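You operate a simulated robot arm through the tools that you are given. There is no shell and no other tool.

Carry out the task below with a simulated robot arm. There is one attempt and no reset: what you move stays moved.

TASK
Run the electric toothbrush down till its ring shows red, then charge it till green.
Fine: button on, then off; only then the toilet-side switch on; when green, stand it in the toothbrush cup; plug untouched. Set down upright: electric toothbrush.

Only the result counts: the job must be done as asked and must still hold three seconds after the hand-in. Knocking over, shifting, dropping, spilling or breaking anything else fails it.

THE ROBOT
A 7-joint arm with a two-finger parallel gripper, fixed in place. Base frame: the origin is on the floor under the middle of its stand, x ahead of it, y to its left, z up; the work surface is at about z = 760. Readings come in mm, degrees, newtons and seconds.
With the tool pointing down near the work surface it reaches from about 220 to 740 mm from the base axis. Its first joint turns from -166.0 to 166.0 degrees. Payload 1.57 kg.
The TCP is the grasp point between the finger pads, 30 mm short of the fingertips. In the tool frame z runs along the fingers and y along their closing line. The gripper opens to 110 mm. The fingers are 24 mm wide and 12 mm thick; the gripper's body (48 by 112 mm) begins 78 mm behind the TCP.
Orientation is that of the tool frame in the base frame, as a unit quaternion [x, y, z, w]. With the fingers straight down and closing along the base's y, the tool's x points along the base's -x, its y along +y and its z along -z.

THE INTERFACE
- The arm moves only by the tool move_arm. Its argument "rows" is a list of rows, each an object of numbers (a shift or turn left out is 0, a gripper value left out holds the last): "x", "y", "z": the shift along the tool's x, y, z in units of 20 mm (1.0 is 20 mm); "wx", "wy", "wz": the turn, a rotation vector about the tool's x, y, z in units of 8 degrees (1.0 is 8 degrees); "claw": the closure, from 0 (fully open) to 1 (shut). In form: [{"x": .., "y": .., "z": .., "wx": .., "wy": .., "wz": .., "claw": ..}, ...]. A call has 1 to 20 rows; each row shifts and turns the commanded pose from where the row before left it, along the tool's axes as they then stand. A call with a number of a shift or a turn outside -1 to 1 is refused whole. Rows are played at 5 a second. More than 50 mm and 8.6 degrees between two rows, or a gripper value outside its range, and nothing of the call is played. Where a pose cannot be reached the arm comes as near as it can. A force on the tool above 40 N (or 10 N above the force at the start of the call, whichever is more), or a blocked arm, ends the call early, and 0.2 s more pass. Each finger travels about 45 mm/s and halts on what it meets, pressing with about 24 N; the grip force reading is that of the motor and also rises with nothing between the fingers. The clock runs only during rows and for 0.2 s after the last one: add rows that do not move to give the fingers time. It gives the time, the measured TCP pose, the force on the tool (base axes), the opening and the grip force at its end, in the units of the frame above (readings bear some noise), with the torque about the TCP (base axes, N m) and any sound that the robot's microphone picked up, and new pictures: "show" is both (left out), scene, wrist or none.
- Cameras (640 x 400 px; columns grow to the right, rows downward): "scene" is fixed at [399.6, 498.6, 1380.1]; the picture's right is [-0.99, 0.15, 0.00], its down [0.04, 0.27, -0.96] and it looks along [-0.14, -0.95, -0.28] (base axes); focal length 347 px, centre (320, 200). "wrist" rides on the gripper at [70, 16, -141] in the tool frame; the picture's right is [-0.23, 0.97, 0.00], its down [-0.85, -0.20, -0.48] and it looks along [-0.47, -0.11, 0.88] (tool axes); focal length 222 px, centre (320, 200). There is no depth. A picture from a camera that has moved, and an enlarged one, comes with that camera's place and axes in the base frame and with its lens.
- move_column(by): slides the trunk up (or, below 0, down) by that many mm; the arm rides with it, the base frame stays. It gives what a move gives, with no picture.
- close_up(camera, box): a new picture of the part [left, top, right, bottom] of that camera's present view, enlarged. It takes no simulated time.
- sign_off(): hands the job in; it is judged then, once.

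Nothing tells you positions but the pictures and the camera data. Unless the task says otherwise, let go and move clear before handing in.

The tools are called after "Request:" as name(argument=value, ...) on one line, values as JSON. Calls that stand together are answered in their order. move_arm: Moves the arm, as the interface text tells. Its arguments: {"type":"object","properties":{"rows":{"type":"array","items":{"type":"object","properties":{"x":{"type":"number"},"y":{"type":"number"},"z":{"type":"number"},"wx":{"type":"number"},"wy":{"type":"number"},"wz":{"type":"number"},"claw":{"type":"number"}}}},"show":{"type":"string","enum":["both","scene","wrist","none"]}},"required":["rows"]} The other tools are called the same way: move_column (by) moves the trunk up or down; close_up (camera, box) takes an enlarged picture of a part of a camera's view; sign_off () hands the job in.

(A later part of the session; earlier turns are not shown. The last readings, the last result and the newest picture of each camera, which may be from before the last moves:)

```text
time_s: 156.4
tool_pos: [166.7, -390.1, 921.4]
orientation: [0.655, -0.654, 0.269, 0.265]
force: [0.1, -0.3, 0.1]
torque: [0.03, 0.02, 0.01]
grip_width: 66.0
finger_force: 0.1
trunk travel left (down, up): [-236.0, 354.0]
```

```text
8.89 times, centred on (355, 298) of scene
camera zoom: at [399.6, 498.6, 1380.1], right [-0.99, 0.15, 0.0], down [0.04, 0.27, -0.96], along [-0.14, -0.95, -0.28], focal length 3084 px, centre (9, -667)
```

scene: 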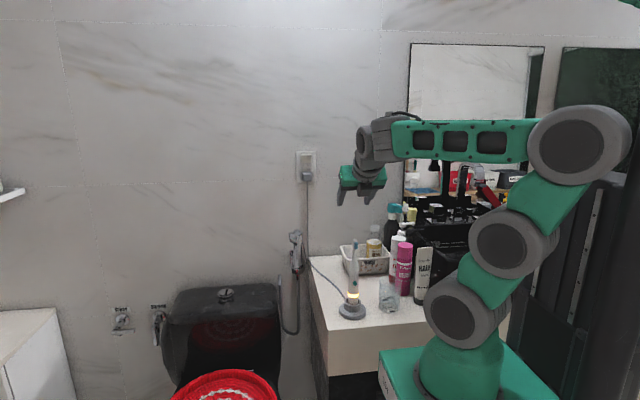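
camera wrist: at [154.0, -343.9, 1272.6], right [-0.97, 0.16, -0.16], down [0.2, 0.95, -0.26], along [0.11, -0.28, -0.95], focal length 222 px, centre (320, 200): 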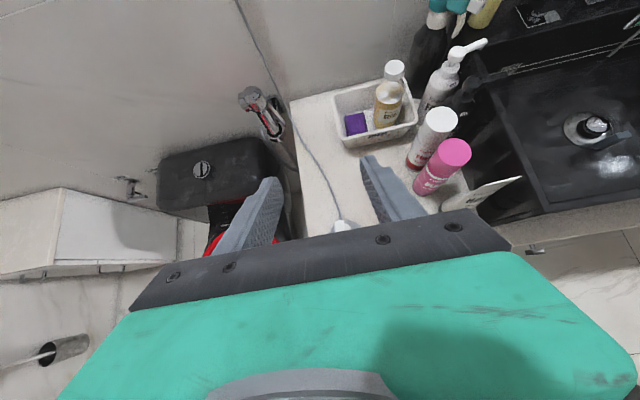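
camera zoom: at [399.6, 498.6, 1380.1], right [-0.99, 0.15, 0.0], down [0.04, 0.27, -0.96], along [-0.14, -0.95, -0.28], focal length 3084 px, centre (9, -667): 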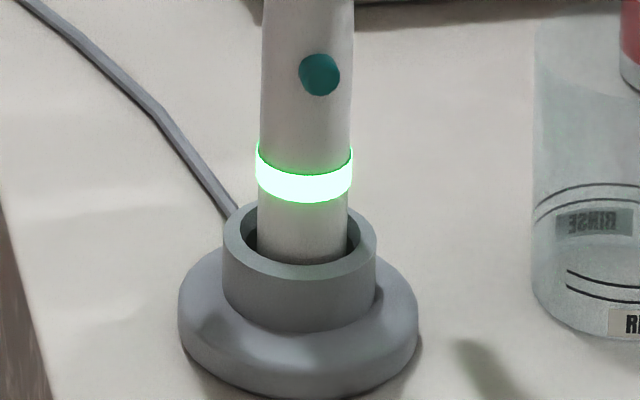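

It's green. Before moving the brush, I'll use the brighter light to check again for a better candidate for the toothbrush cup, such as the item seen in the mirror.

Request:
close_up(camera="scene", box=[400, 100, 480, 240])

Request:
close_up(camera="scene", box=[0, 150, 60, 230])

Request:
move_arm(rows=[{}], show="both")

```text
2.86 times, centred on (440, 170) of scene
camera zoom: at [399.6, 498.6, 1380.1], right [-0.99, 0.15, 0.0], down [0.04, 0.27, -0.96], along [-0.14, -0.95, -0.28], focal length 991 px, centre (-23, 286)
```

zoom: 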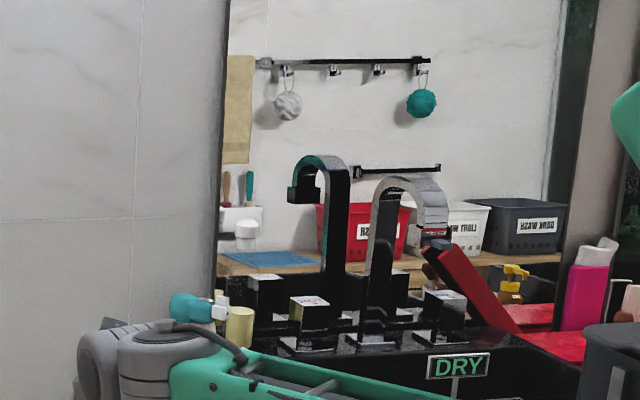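

```text
5.00 times, centred on (30, 190) of scene
camera zoom: at [399.6, 498.6, 1380.1], right [-0.99, 0.15, 0.0], down [0.04, 0.27, -0.96], along [-0.14, -0.95, -0.28], focal length 1734 px, centre (1770, 250)
```

zoom: 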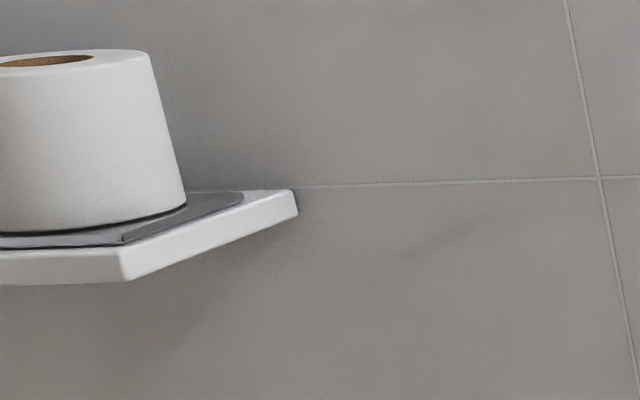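

```text
time_s: 156.8
tool_pos: [168.9, -390.5, 922.6]
orientation: [-0.655, 0.655, -0.268, -0.266]
force: [0.0, 0.8, -0.8]
torque: [0.0, 0.01, 0.0]
grip_width: 65.9
finger_force: 0.0
trunk travel left (down, up): [-236.0, 354.0]
camera wrist: at [151.2, -340.7, 1072.3], right [-0.97, 0.16, -0.16], down [0.2, 0.95, -0.26], along [0.11, -0.28, -0.95], focal length 222 px, centre (320, 200)
```

scene: 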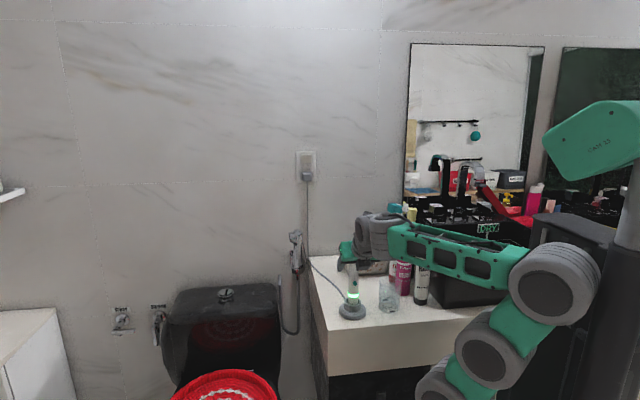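
wrist: 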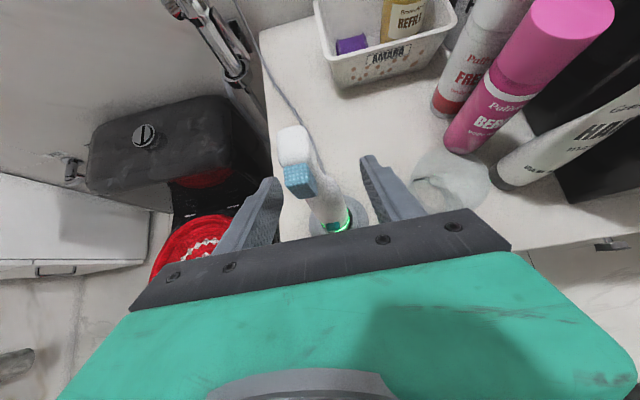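

The handles in the mirror belong to a shelf across the room, far out of reach, so the counter glass it is. I'll now close gently on the brush body.

Request:
move_arm(rows=[{"claw": 0.55}, {"claw": 0.65}, {"claw": 0.7}, {}, {}], show="none")

Request:
close_up(camera="wrist", box=[240, 130, 400, 250])

```text
time_s: 158.0
tool_pos: [168.0, -389.5, 922.2]
orientation: [0.655, -0.654, 0.269, 0.266]
force: [0.0, 0.1, 0.9]
torque: [0.01, 0.01, 0.0]
grip_width: 33.0
finger_force: 0.1
trunk travel left (down, up): [-236.0, 354.0]
```

```text
3.33 times, centred on (320, 190) of wrist
camera zoom: at [151.2, -340.7, 1072.3], right [-0.97, 0.16, -0.16], down [0.2, 0.95, -0.26], along [0.11, -0.28, -0.95], focal length 740 px, centre (320, 233)
```

zoom: 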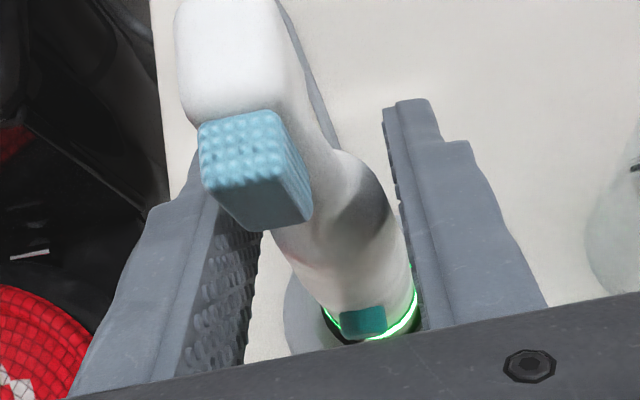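

Request:
move_arm(rows=[{"y": 0.05}, {"claw": 0.73}, {"claw": 0.75}, {"claw": 0.77}, {}, {}], show="none")

Request:
close_up(camera="wrist", box=[240, 130, 400, 250])

Request:
close_up(camera="scene", box=[330, 230, 390, 320])

```text
time_s: 159.4
tool_pos: [167.5, -390.1, 921.0]
orientation: [0.655, -0.654, 0.269, 0.266]
force: [1.3, -0.9, 0.3]
torque: [0.0, 0.01, -0.02]
grip_width: 26.5
finger_force: 2.2
trunk travel left (down, up): [-236.0, 354.0]
```

```text
3.33 times, centred on (320, 190) of wrist
camera zoom: at [150.3, -340.4, 1072.3], right [-0.97, 0.16, -0.16], down [0.2, 0.95, -0.26], along [0.11, -0.28, -0.95], focal length 740 px, centre (320, 233)
```

zoom: 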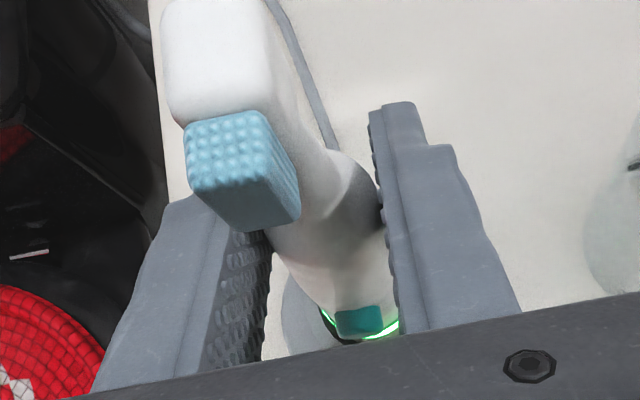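

```text
4.44 times, centred on (360, 275) of scene
camera zoom: at [399.6, 498.6, 1380.1], right [-0.99, 0.15, 0.0], down [0.04, 0.27, -0.96], along [-0.14, -0.95, -0.28], focal length 1542 px, centre (142, -133)
```

zoom: 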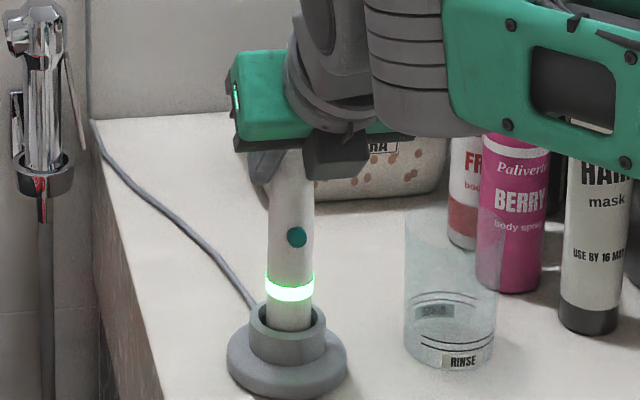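

Request:
move_arm(rows=[{"claw": 0.79}, {"claw": 0.81}, {"claw": 0.86}, {}, {}], show="none")

Request:
move_column(by=20)

Request:
close_up(camera="scene", box=[330, 230, 390, 320])

Request:
close_up(camera="wrist", box=[240, 130, 400, 250])

```text
time_s: 160.6
tool_pos: [167.2, -390.6, 922.7]
orientation: [0.655, -0.654, 0.269, 0.266]
force: [-0.3, 0.2, 0.7]
torque: [0.02, 0.01, 0.01]
grip_width: 25.9
finger_force: 24.0
trunk travel left (down, up): [-236.0, 354.0]
```

```text
time_s: 161.2
tool_pos: [166.8, -389.5, 941.0]
orientation: [0.655, -0.654, 0.269, 0.266]
force: [-0.2, 0.4, -2.1]
torque: [-0.02, -0.03, 0.02]
grip_width: 25.8
finger_force: 24.0
trunk travel left (down, up): [-256.0, 334.0]
```

```text
4.44 times, centred on (360, 275) of scene
camera zoom: at [399.6, 498.6, 1380.1], right [-0.99, 0.15, 0.0], down [0.04, 0.27, -0.96], along [-0.14, -0.95, -0.28], focal length 1542 px, centre (142, -133)
```

zoom: 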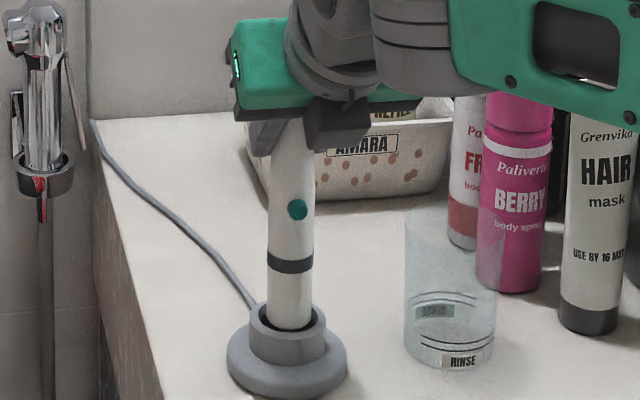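

```text
3.33 times, centred on (320, 190) of wrist
camera zoom: at [150.4, -340.4, 1092.3], right [-0.97, 0.16, -0.16], down [0.2, 0.95, -0.26], along [0.11, -0.28, -0.95], focal length 740 px, centre (320, 233)
```

zoom: 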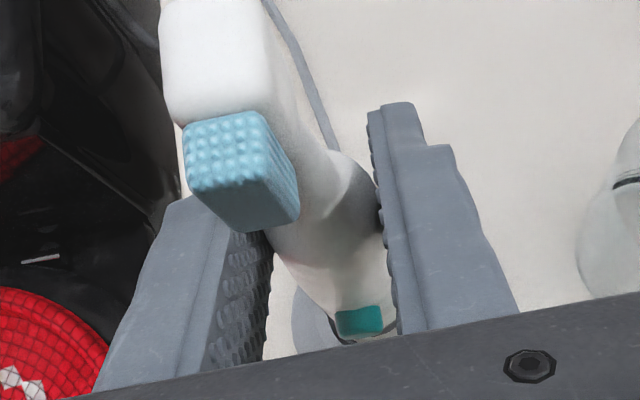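

The brush lifted cleanly and the charger stayed put. I'll keep lifting until the bottom clears the glass rim.

Request:
move_column(by=105)

Request:
close_up(camera="scene", box=[320, 200, 410, 320])

Request:
close_up(camera="wrist", box=[240, 100, 480, 250])

```text
time_s: 162.6
tool_pos: [167.4, -389.9, 1046.8]
orientation: [0.656, -0.653, 0.27, 0.265]
force: [0.1, 0.3, -1.9]
torque: [0.01, 0.0, 0.01]
grip_width: 26.0
finger_force: 24.1
trunk travel left (down, up): [-361.0, 229.0]
```

```text
3.33 times, centred on (365, 260) of scene
camera zoom: at [399.6, 498.6, 1380.1], right [-0.99, 0.15, 0.0], down [0.04, 0.27, -0.96], along [-0.14, -0.95, -0.28], focal length 1156 px, centre (170, 0)
```

zoom: 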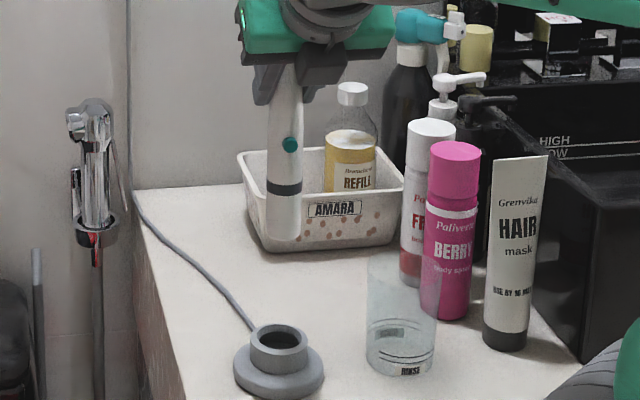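

```text
2.67 times, centred on (360, 175) of wrist
camera zoom: at [150.3, -340.4, 1197.3], right [-0.97, 0.16, -0.16], down [0.2, 0.95, -0.26], along [0.11, -0.28, -0.95], focal length 592 px, centre (213, 267)
```

zoom: 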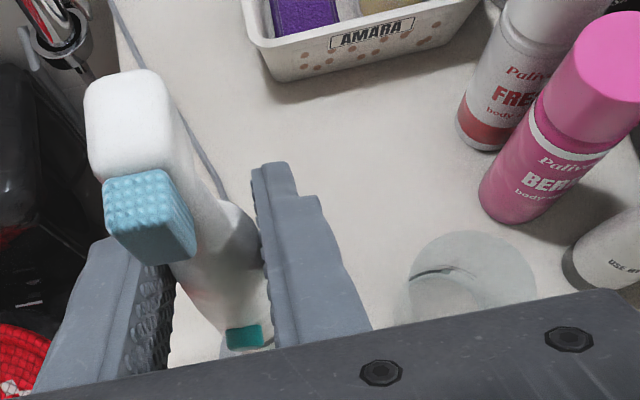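

The brush hangs vertical, its bottom about 145 mm below the TCP. I'll move it toward the glass (-x) in modest steps.

Request:
move_arm(rows=[{"y": 0.5}, {"y": 0.5}, {"y": 0.5}, {"y": 0.5}, {"y": 0.5}, {"y": 0.5}, {}], show="scene")

Request:
close_up(camera="wrist", box=[240, 100, 480, 250])

```text
time_s: 164.2
tool_pos: [144.9, -397.5, 1015.2]
orientation: [0.659, -0.655, 0.26, 0.263]
force: [0.8, 0.6, -1.8]
torque: [0.03, 0.01, 0.02]
grip_width: 26.3
finger_force: 23.4
out of reach, approached as far as the arm can: row 1, 2, 3, 4, 5, 6
trunk travel left (down, up): [-361.0, 229.0]
```

scene: 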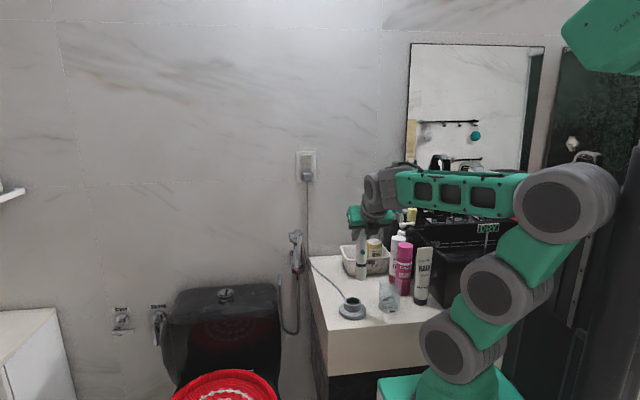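

```text
2.67 times, centred on (360, 175) of wrist
camera zoom: at [129.7, -351.3, 1166.4], right [-0.98, 0.16, -0.15], down [0.19, 0.95, -0.24], along [0.1, -0.26, -0.96], focal length 592 px, centre (213, 267)
```

zoom: 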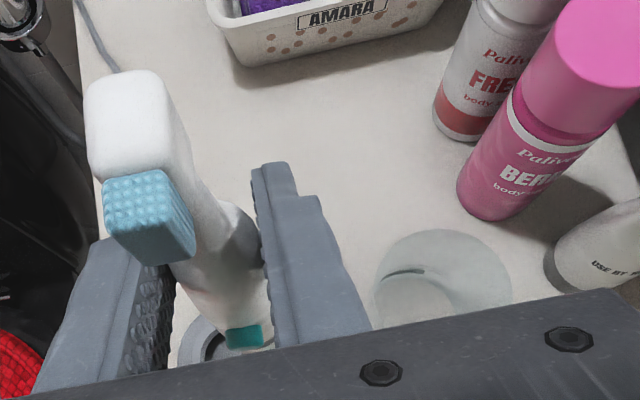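

The tight radius limited the reach and the arm sagged. I'll raise the trunk, then yaw the tool 45° about the vertical so the wrist sits further out. The brush stays vertical while I do that.

Request:
move_column(by=50)

Request:
move_arm(rows=[{"wy": 0.14}, {"wx": -0.56, "wz": 0.57}, {"wx": -0.56, "wz": 0.57}, {"wx": -0.56, "wz": 0.57}, {"wx": -0.56, "wz": 0.57}, {}], show="scene")

Request:
close_up(camera="scene", box=[320, 190, 420, 320])

```text
time_s: 165.1
tool_pos: [144.5, -398.3, 1064.1]
orientation: [0.659, -0.655, 0.261, 0.263]
force: [0.5, 0.6, -1.6]
torque: [0.0, 0.0, -0.03]
grip_width: 25.7
finger_force: 24.0
trunk travel left (down, up): [-411.0, 179.0]
```

```text
time_s: 166.5
tool_pos: [145.1, -398.2, 1073.8]
orientation: [-0.491, 0.781, -0.212, -0.322]
force: [0.0, 0.0, -1.9]
torque: [0.0, 0.03, -0.04]
grip_width: 25.9
finger_force: 23.9
trunk travel left (down, up): [-411.0, 179.0]
```

scene: 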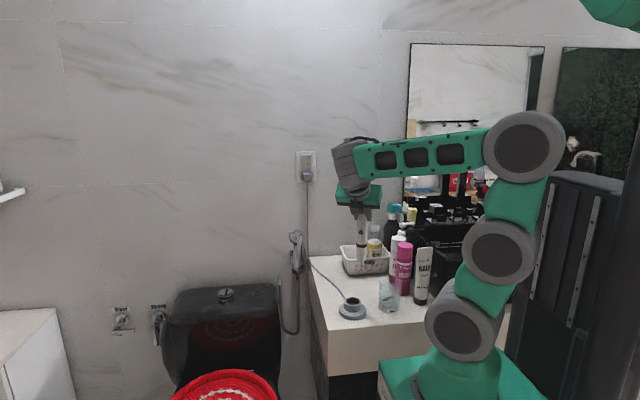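

```text
3.08 times, centred on (370, 255) of scene
camera zoom: at [399.6, 498.6, 1380.1], right [-0.99, 0.15, 0.0], down [0.04, 0.27, -0.96], along [-0.14, -0.95, -0.28], focal length 1067 px, centre (166, 31)
```

zoom: 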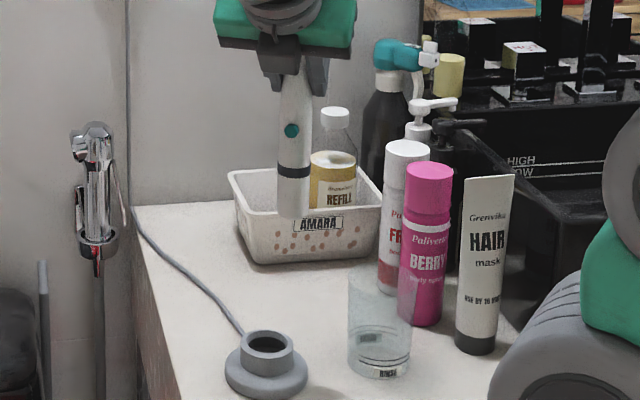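

Rotated about 26° with the brush still vertical. I'll trim the small tilt error and move 70 mm toward the glass.

Request:
move_arm(rows=[{"wy": -0.11, "wx": -0.12}, {"x": 0.18, "y": 0.527, "z": 0.172}, {"x": 0.18, "y": 0.527, "z": 0.172}, {"x": 0.18, "y": 0.527, "z": 0.172}, {"x": 0.18, "y": 0.527, "z": 0.172}, {"x": 0.18, "y": 0.527, "z": 0.172}, {"x": 0.18, "y": 0.527, "z": 0.172}, {}], show="both")

Request:
close_up(camera="scene", box=[330, 190, 430, 320])

```text
time_s: 168.3
tool_pos: [74.2, -397.7, 1075.4]
orientation: [-0.49, 0.785, -0.201, -0.322]
force: [-0.6, 0.2, -1.0]
torque: [0.03, 0.03, 0.0]
grip_width: 26.1
finger_force: 24.4
trunk travel left (down, up): [-411.0, 179.0]
camera wrist: at [81.3, -345.0, 1225.8], right [-0.8, 0.57, -0.16], down [0.59, 0.76, -0.26], along [-0.03, -0.3, -0.95], focal length 222 px, centre (320, 200)
```

scene: 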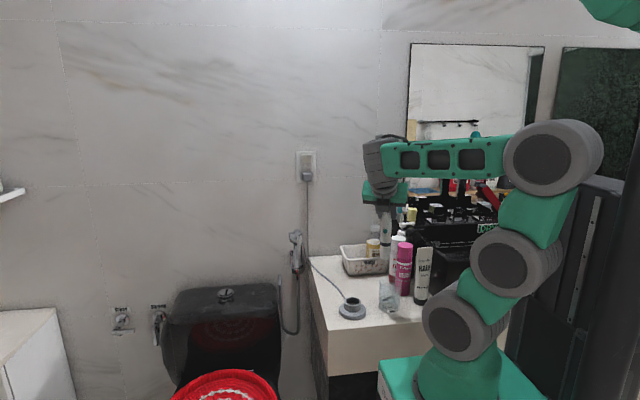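
wrist: 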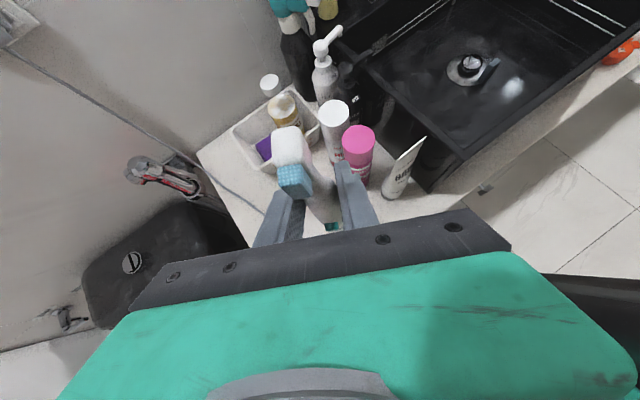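

```text
3.08 times, centred on (380, 255) of scene
camera zoom: at [399.6, 498.6, 1380.1], right [-0.99, 0.15, 0.0], down [0.04, 0.27, -0.96], along [-0.14, -0.95, -0.28], focal length 1067 px, centre (135, 31)
```

zoom: 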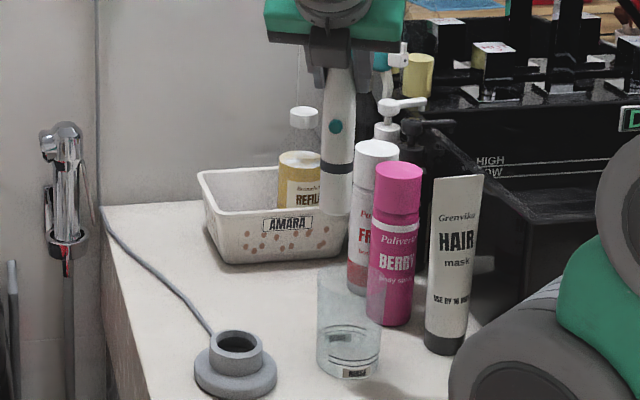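

Request:
close_up(camera="scene", box=[375, 205, 405, 255])

Request:
close_up(camera="scene", box=[375, 255, 405, 312])

Request:
close_up(camera="wrist", box=[240, 110, 400, 240])

```text
8.00 times, centred on (390, 230) of scene
camera zoom: at [399.6, 498.6, 1380.1], right [-0.99, 0.15, 0.0], down [0.04, 0.27, -0.96], along [-0.14, -0.95, -0.28], focal length 2775 px, centre (-240, -40)
```

zoom: 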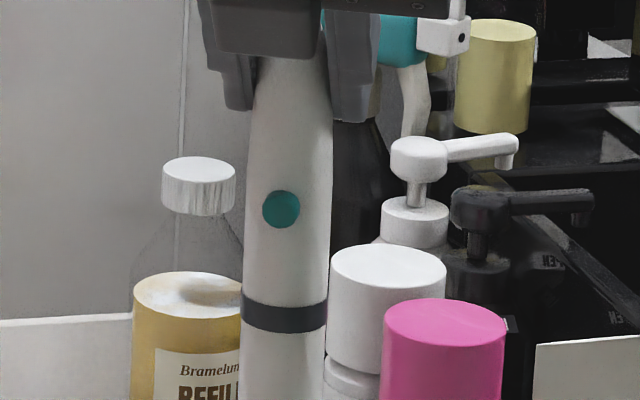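

```text
7.02 times, centred on (390, 284) of scene
camera zoom: at [399.6, 498.6, 1380.1], right [-0.99, 0.15, 0.0], down [0.04, 0.27, -0.96], along [-0.14, -0.95, -0.28], focal length 2434 px, centre (-171, -386)
```

zoom: 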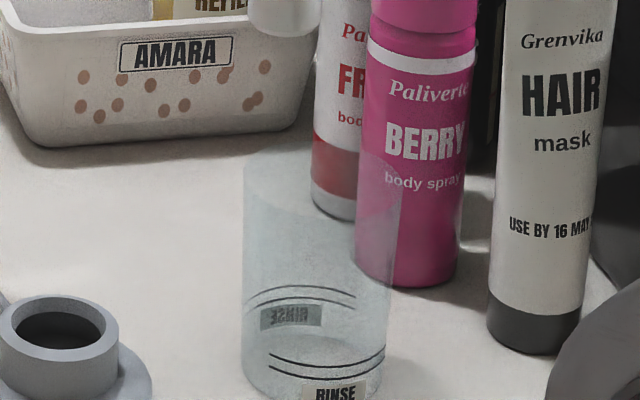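

```text
3.08 times, centred on (320, 175) of wrist
camera zoom: at [81.3, -345.0, 1225.8], right [-0.8, 0.57, -0.16], down [0.59, 0.76, -0.26], along [-0.03, -0.3, -0.95], focal length 684 px, centre (320, 277)
```

zoom: 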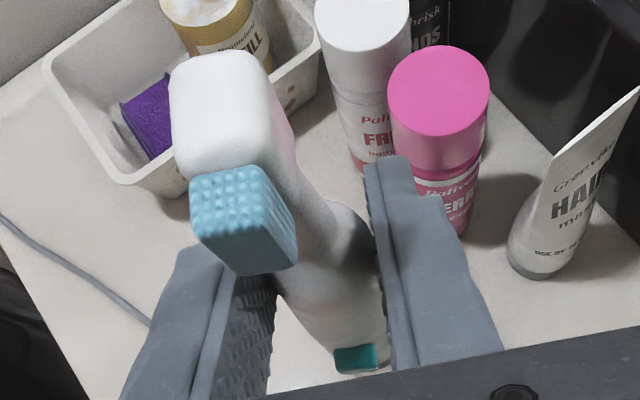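

The brush leans about 1.3° (bottom toward -x). I'll correct that, yaw another 20° for reach margin, then check before the final shift over the glass.

Request:
move_arm(rows=[{"wx": 0.104, "wy": -0.071, "wz": 0.103}, {"wx": -0.586, "wz": 0.594}, {"wx": -0.586, "wz": 0.594}, {"wx": -0.586, "wz": 0.594}, {}], show="scene")

Request:
close_up(camera="scene", box=[375, 205, 405, 255])

Request:
close_up(camera="wrist", box=[240, 110, 480, 250])

```text
time_s: 169.5
tool_pos: [74.5, -396.9, 1074.8]
orientation: [-0.344, 0.862, -0.146, -0.341]
force: [-0.3, -0.1, -2.4]
torque: [-0.01, 0.01, 0.0]
grip_width: 25.8
finger_force: 23.9
trunk travel left (down, up): [-411.0, 179.0]
```

scene: 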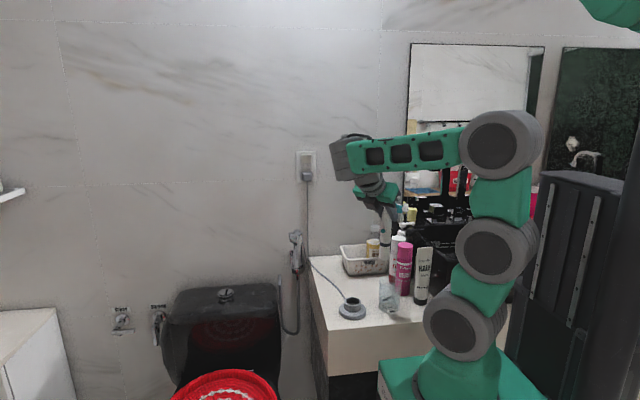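

```text
8.00 times, centred on (390, 230) of scene
camera zoom: at [399.6, 498.6, 1380.1], right [-0.99, 0.15, 0.0], down [0.04, 0.27, -0.96], along [-0.14, -0.95, -0.28], focal length 2775 px, centre (-240, -40)
```

zoom: 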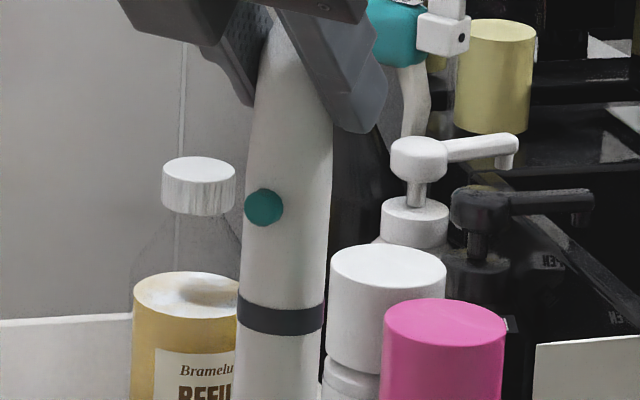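

```text
2.67 times, centred on (360, 180) of wrist
camera zoom: at [95.2, -350.1, 1226.0], right [-0.55, 0.81, -0.17], down [0.83, 0.51, -0.24], along [-0.11, -0.28, -0.96], focal length 592 px, centre (213, 253)
```

zoom: 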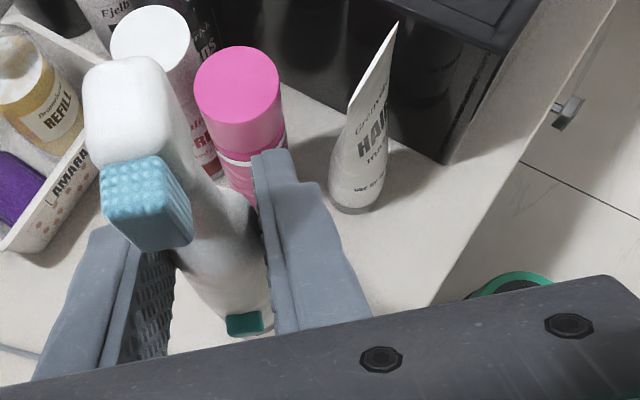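

Now vertical. I'll shift the last ~24 mm over the glass and compare in the scene view.

Request:
move_arm(rows=[{"x": 0.223, "y": 0.27, "z": 0.207}, {"x": 0.223, "y": 0.27, "z": 0.207}, {"x": 0.223, "y": 0.27, "z": 0.207}, {}], show="scene")

Request:
close_up(camera="scene", box=[355, 210, 425, 320])

Request:
close_up(camera="wrist", box=[240, 110, 480, 250])

```text
time_s: 170.5
tool_pos: [51.1, -396.3, 1073.6]
orientation: [-0.344, 0.862, -0.145, -0.342]
force: [-0.3, -0.5, -2.6]
torque: [-0.02, -0.05, 0.02]
grip_width: 26.0
finger_force: 23.9
trunk travel left (down, up): [-411.0, 179.0]
```

scene: 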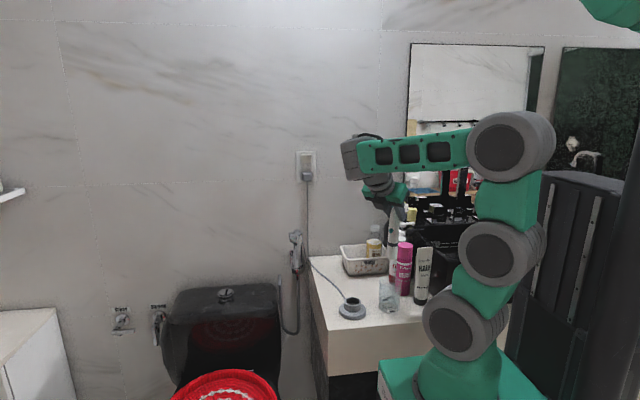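

```text
3.64 times, centred on (390, 265) of scene
camera zoom: at [399.6, 498.6, 1380.1], right [-0.99, 0.15, 0.0], down [0.04, 0.27, -0.96], along [-0.14, -0.95, -0.28], focal length 1261 px, centre (66, -36)
```

zoom: 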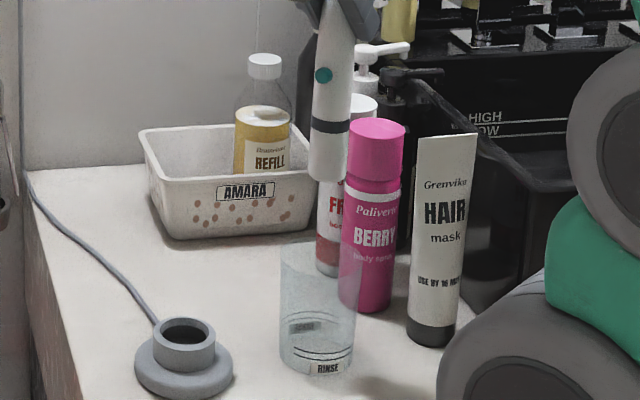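

```text
2.67 times, centred on (360, 180) of wrist
camera zoom: at [71.3, -349.9, 1225.2], right [-0.55, 0.81, -0.17], down [0.83, 0.51, -0.24], along [-0.11, -0.28, -0.96], focal length 592 px, centre (213, 253)
```

zoom: 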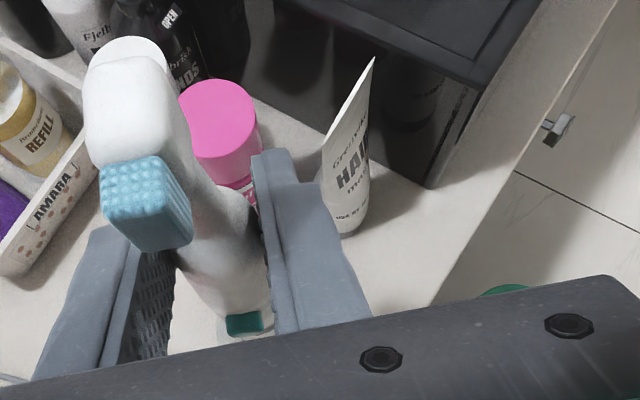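

Aligned in x within about a millimetre. I'll lower to just above the rim and check again.

Request:
move_column(by=-62)

Request:
close_up(camera="scene", box=[365, 240, 415, 320])

Request:
close_up(camera="wrist", box=[240, 130, 400, 250])

```text
time_s: 171.5
tool_pos: [50.1, -397.3, 1013.3]
orientation: [-0.344, 0.862, -0.146, -0.341]
force: [-0.7, -0.4, -1.5]
torque: [-0.04, -0.02, 0.02]
grip_width: 25.9
finger_force: 23.7
trunk travel left (down, up): [-349.0, 241.0]
```

```text
5.00 times, centred on (390, 280) of scene
camera zoom: at [399.6, 498.6, 1380.1], right [-0.99, 0.15, 0.0], down [0.04, 0.27, -0.96], along [-0.14, -0.95, -0.28], focal length 1734 px, centre (-30, -200)
```

zoom: 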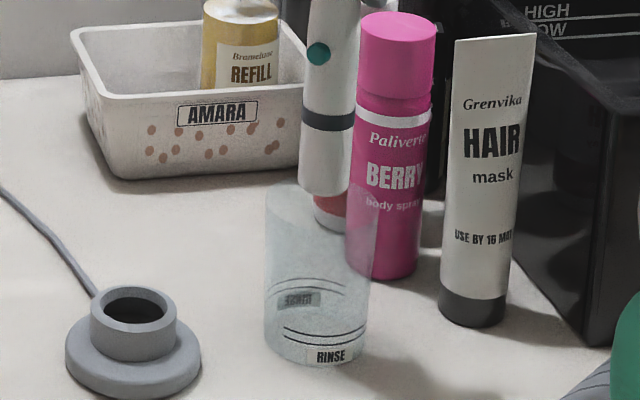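

```text
3.33 times, centred on (320, 190) of wrist
camera zoom: at [71.4, -349.9, 1163.2], right [-0.55, 0.81, -0.17], down [0.83, 0.51, -0.24], along [-0.11, -0.28, -0.96], focal length 740 px, centre (320, 233)
```

zoom: 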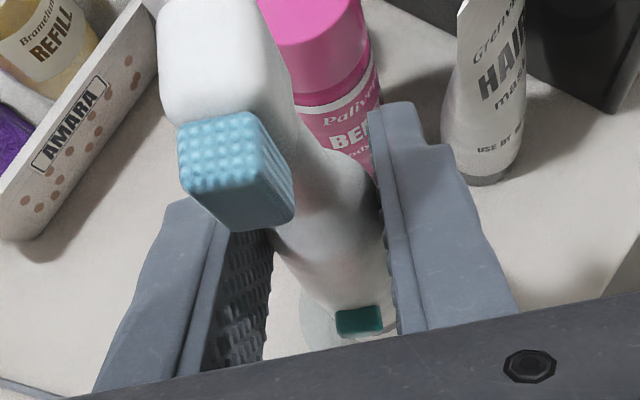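

Request:
move_column(by=-30)

Request:
close_up(camera="scene", box=[365, 240, 415, 320])

Request:
close_up(camera="wrist", box=[260, 160, 400, 250])

```text
time_s: 172.3
tool_pos: [50.4, -396.2, 980.8]
orientation: [-0.345, 0.862, -0.147, -0.341]
force: [-0.1, 0.7, -1.1]
torque: [-0.01, 0.0, 0.01]
grip_width: 25.9
finger_force: 24.2
trunk travel left (down, up): [-319.0, 271.0]
```

```text
5.00 times, centred on (390, 280) of scene
camera zoom: at [399.6, 498.6, 1380.1], right [-0.99, 0.15, 0.0], down [0.04, 0.27, -0.96], along [-0.14, -0.95, -0.28], focal length 1734 px, centre (-30, -200)
```

zoom: 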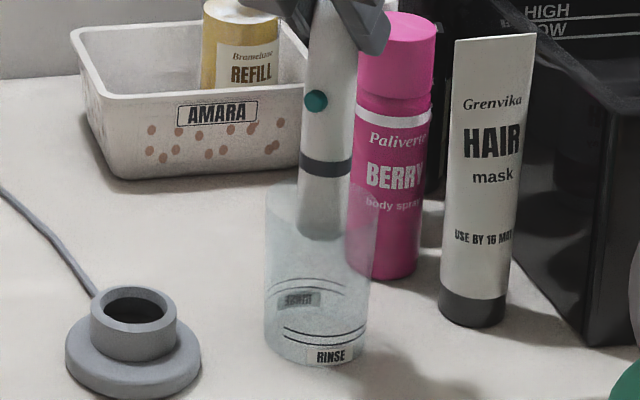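

```text
4.44 times, centred on (330, 205) of wrist
camera zoom: at [71.4, -349.9, 1133.2], right [-0.55, 0.81, -0.17], down [0.83, 0.51, -0.24], along [-0.11, -0.28, -0.96], focal length 987 px, centre (276, 178)
```

zoom: 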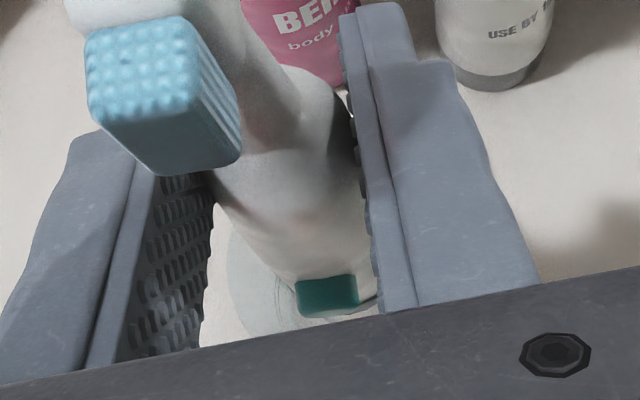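

The bottom is inside the glass, centred, with no contact force. I'll continue lowering.

Request:
move_column(by=-48)

Request:
close_up(camera="scene", box=[365, 240, 415, 320])

Request:
close_up(camera="wrist", box=[260, 160, 400, 250])

```text
time_s: 173.2
tool_pos: [51.0, -396.3, 933.6]
orientation: [-0.344, 0.863, -0.145, -0.341]
force: [0.4, 0.2, -1.3]
torque: [-0.01, 0.0, -0.01]
grip_width: 26.2
finger_force: 23.9
trunk travel left (down, up): [-271.0, 319.0]
```

```text
5.00 times, centred on (390, 280) of scene
camera zoom: at [399.6, 498.6, 1380.1], right [-0.99, 0.15, 0.0], down [0.04, 0.27, -0.96], along [-0.14, -0.95, -0.28], focal length 1734 px, centre (-30, -200)
```

zoom: 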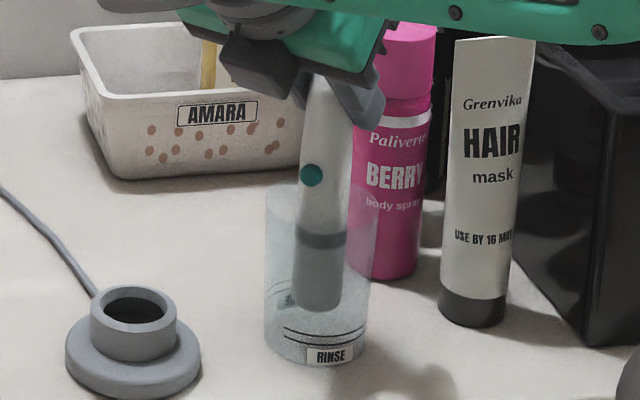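

```text
4.44 times, centred on (330, 205) of wrist
camera zoom: at [71.4, -349.9, 1085.2], right [-0.55, 0.81, -0.17], down [0.83, 0.51, -0.24], along [-0.11, -0.28, -0.96], focal length 987 px, centre (276, 178)
```

zoom: 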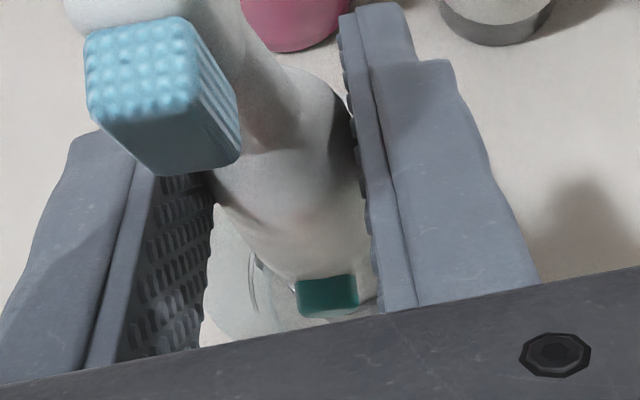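

Request:
move_column(by=-10)

Request:
move_column(by=-3)

Request:
close_up(camera="scene", box=[375, 270, 405, 316])

```text
time_s: 173.8
tool_pos: [49.9, -395.4, 924.1]
orientation: [-0.344, 0.862, -0.146, -0.341]
force: [0.4, 0.4, -1.7]
torque: [-0.02, -0.03, -0.08]
grip_width: 25.9
finger_force: 24.0
trunk travel left (down, up): [-261.0, 329.0]
```

```text
time_s: 174.3
tool_pos: [50.7, -396.7, 921.2]
orientation: [-0.344, 0.862, -0.145, -0.342]
force: [-0.3, -0.7, -1.2]
torque: [-0.02, -0.01, 0.01]
grip_width: 26.0
finger_force: 24.4
trunk travel left (down, up): [-258.0, 332.0]
```

```text
8.70 times, centred on (390, 293) of scene
camera zoom: at [399.6, 498.6, 1380.1], right [-0.99, 0.15, 0.0], down [0.04, 0.27, -0.96], along [-0.14, -0.95, -0.28], focal length 3016 px, centre (-289, -609)
```

zoom: 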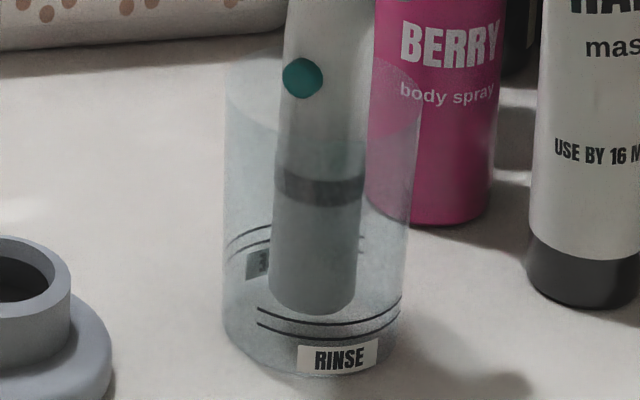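

Request:
move_column(by=-5)

Request:
move_column(by=-2)

Request:
move_column(by=-1)

```text
time_s: 174.8
tool_pos: [50.8, -395.8, 915.6]
orientation: [-0.345, 0.862, -0.147, -0.342]
force: [-0.2, -0.5, -1.6]
torque: [0.0, -0.01, 0.03]
grip_width: 26.1
finger_force: 24.1
trunk travel left (down, up): [-253.0, 337.0]
```

```text
time_s: 175.3
tool_pos: [50.3, -395.8, 913.9]
orientation: [-0.343, 0.862, -0.146, -0.342]
force: [0.1, 0.5, -2.2]
torque: [-0.02, 0.01, 0.03]
grip_width: 26.1
finger_force: 23.9
trunk travel left (down, up): [-251.0, 339.0]
```

```text
time_s: 175.9
tool_pos: [50.4, -396.6, 913.2]
orientation: [-0.344, 0.862, -0.146, -0.342]
force: [-0.1, 0.5, -1.5]
torque: [0.0, 0.03, 0.01]
grip_width: 26.1
finger_force: 24.1
trunk travel left (down, up): [-250.0, 340.0]
```

Request:
move_column(by=-1.5)

Request:
move_column(by=-1.5)

Request:
close_up(camera="scene", box=[375, 270, 405, 316])

```text
time_s: 176.4
tool_pos: [49.9, -395.9, 910.1]
orientation: [-0.344, 0.862, -0.146, -0.342]
force: [0.3, 0.8, -1.8]
torque: [-0.01, -0.03, -0.03]
grip_width: 26.2
finger_force: 24.0
trunk travel left (down, up): [-249.0, 341.0]
```

```text
time_s: 176.9
tool_pos: [50.0, -396.8, 910.2]
orientation: [-0.343, 0.862, -0.146, -0.342]
force: [0.8, 0.2, -2.5]
torque: [0.02, 0.0, 0.01]
grip_width: 25.7
finger_force: 24.0
trunk travel left (down, up): [-247.0, 343.0]
```

```text
8.70 times, centred on (390, 293) of scene
camera zoom: at [399.6, 498.6, 1380.1], right [-0.99, 0.15, 0.0], down [0.04, 0.27, -0.96], along [-0.14, -0.95, -0.28], focal length 3016 px, centre (-289, -609)
```

zoom: 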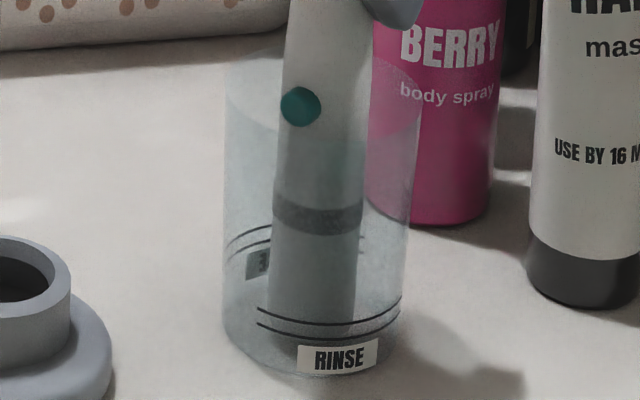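

Request:
move_column(by=-1)

Request:
move_column(by=-1)

Request:
close_up(camera="scene", box=[375, 290, 405, 316])

```text
time_s: 177.4
tool_pos: [48.8, -395.7, 910.5]
orientation: [-0.344, 0.862, -0.146, -0.342]
force: [-0.6, 0.0, -1.3]
torque: [0.0, 0.03, 0.0]
grip_width: 25.5
finger_force: 24.4
trunk travel left (down, up): [-246.0, 344.0]
```

```text
time_s: 177.9
tool_pos: [51.0, -396.0, 908.1]
orientation: [-0.344, 0.862, -0.147, -0.342]
force: [0.4, 1.6, 6.7]
torque: [0.16, 0.12, -0.05]
grip_width: 25.8
finger_force: 23.5
trunk travel left (down, up): [-245.0, 345.0]
```

```text
15.38 times, centred on (390, 303) of scene
camera zoom: at [399.6, 498.6, 1380.1], right [-0.99, 0.15, 0.0], down [0.04, 0.27, -0.96], along [-0.14, -0.95, -0.28], focal length 5337 px, centre (-757, -1385)
```

zoom: 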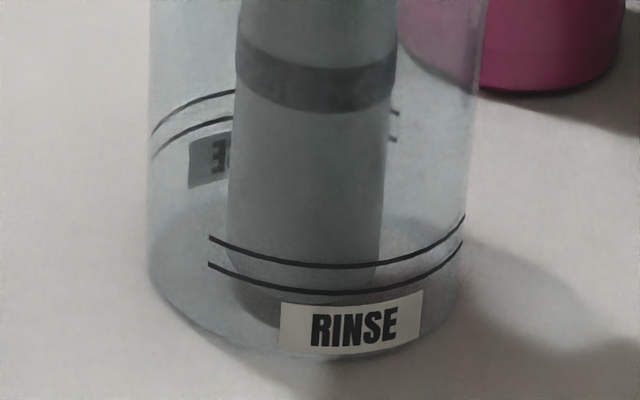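

Contact: the force went to +6.7 N, so the brush bottom is on the glass floor. I'll ease up slightly to unload it, then open slowly.

Request:
move_column(by=1)

Request:
move_arm(rows=[{}, {}], show="none")

```text
time_s: 178.4
tool_pos: [50.3, -396.1, 910.0]
orientation: [-0.344, 0.862, -0.146, -0.341]
force: [0.4, -1.0, 2.4]
torque: [-0.18, 0.06, 0.02]
grip_width: 25.9
finger_force: 24.7
trunk travel left (down, up): [-246.0, 344.0]
```

```text
time_s: 179.0
tool_pos: [51.8, -396.4, 909.4]
orientation: [-0.344, 0.862, -0.147, -0.341]
force: [-0.5, -0.8, 2.5]
torque: [-0.15, 0.06, -0.01]
grip_width: 26.0
finger_force: 24.0
trunk travel left (down, up): [-246.0, 344.0]
```

Request:
move_arm(rows=[{"claw": 0.775}, {}, {"claw": 0.765}, {}, {"claw": 0.76}, {}], show="none")

Request:
close_up(camera="scene", box=[365, 240, 415, 320])

Request:
close_up(camera="wrist", box=[260, 130, 400, 250])

```text
time_s: 180.4
tool_pos: [50.2, -396.4, 908.9]
orientation: [-0.344, 0.862, -0.146, -0.341]
force: [0.9, -0.6, -0.5]
torque: [0.02, 0.03, 0.01]
grip_width: 26.8
finger_force: 0.1
trunk travel left (down, up): [-246.0, 344.0]
```

```text
5.00 times, centred on (390, 280) of scene
camera zoom: at [399.6, 498.6, 1380.1], right [-0.99, 0.15, 0.0], down [0.04, 0.27, -0.96], along [-0.14, -0.95, -0.28], focal length 1734 px, centre (-30, -200)
```

zoom: 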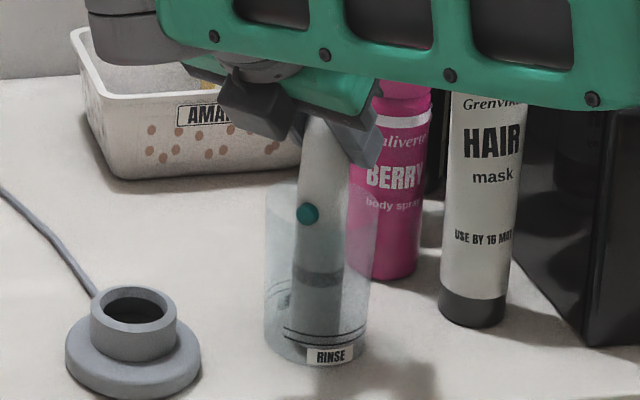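

```text
3.33 times, centred on (330, 190) of wrist
camera zoom: at [71.5, -349.9, 1060.3], right [-0.55, 0.81, -0.17], down [0.83, 0.51, -0.24], along [-0.11, -0.28, -0.96], focal length 740 px, centre (287, 233)
```

zoom: 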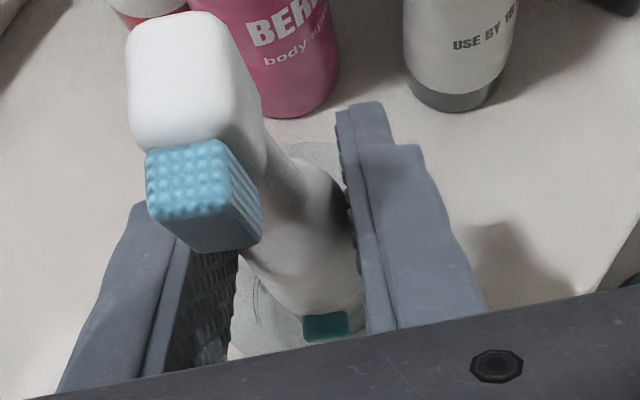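

Request:
move_arm(rows=[{"claw": 0.75}, {}, {"claw": 0.74}, {}, {"claw": 0.73}, {}], show="none")

Request:
close_up(camera="wrist", box=[260, 130, 400, 250])

Request:
move_arm(rows=[{"claw": 0.71}, {}, {"claw": 0.69}, {}, {}], show="none")

Request:
close_up(camera="wrist", box=[260, 130, 400, 250])

Request:
close_up(camera="scene", box=[365, 240, 415, 320])

```text
time_s: 181.8
tool_pos: [49.8, -396.2, 908.4]
orientation: [-0.344, 0.862, -0.146, -0.342]
force: [-0.2, -0.2, -0.3]
torque: [0.01, 0.03, 0.02]
grip_width: 29.6
finger_force: 0.1
trunk travel left (down, up): [-246.0, 344.0]
```

```text
3.33 times, centred on (330, 190) of wrist
camera zoom: at [71.4, -349.9, 1060.3], right [-0.55, 0.81, -0.17], down [0.83, 0.51, -0.24], along [-0.11, -0.28, -0.96], focal length 740 px, centre (287, 233)
```

zoom: 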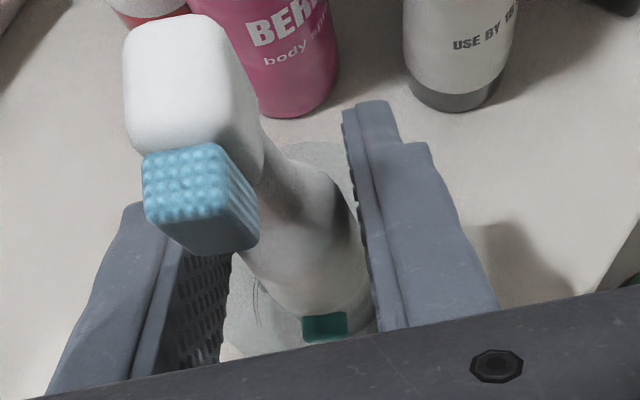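

```text
time_s: 183.0
tool_pos: [50.5, -396.9, 908.6]
orientation: [-0.344, 0.862, -0.146, -0.342]
force: [-0.2, 1.2, -0.1]
torque: [0.02, 0.0, 0.03]
grip_width: 34.2
finger_force: 0.0
trunk travel left (down, up): [-246.0, 344.0]
```

```text
3.33 times, centred on (330, 190) of wrist
camera zoom: at [71.4, -349.9, 1060.3], right [-0.55, 0.81, -0.17], down [0.83, 0.51, -0.24], along [-0.11, -0.28, -0.96], focal length 740 px, centre (287, 233)
```

zoom: 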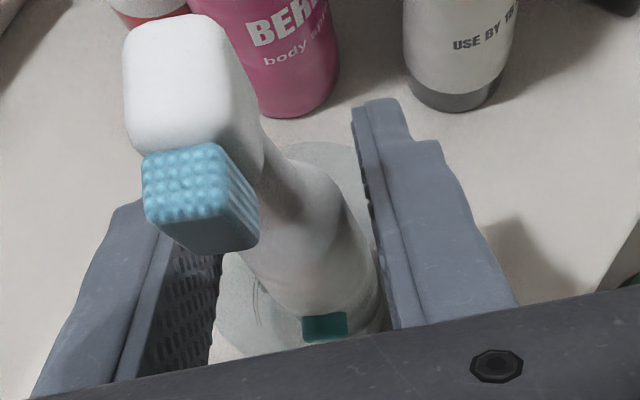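

```text
5.00 times, centred on (390, 280) of scene
camera zoom: at [399.6, 498.6, 1380.1], right [-0.99, 0.15, 0.0], down [0.04, 0.27, -0.96], along [-0.14, -0.95, -0.28], focal length 1734 px, centre (-30, -200)
```

zoom: 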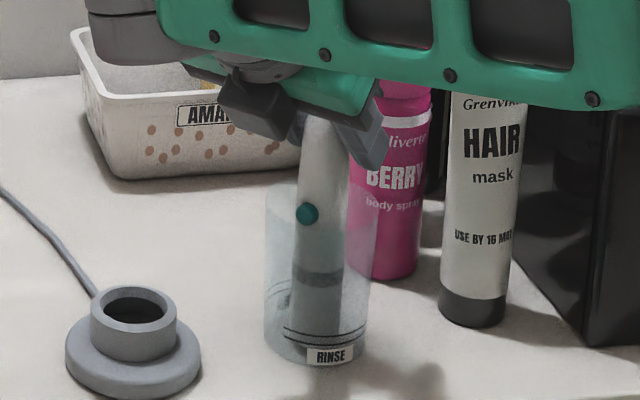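

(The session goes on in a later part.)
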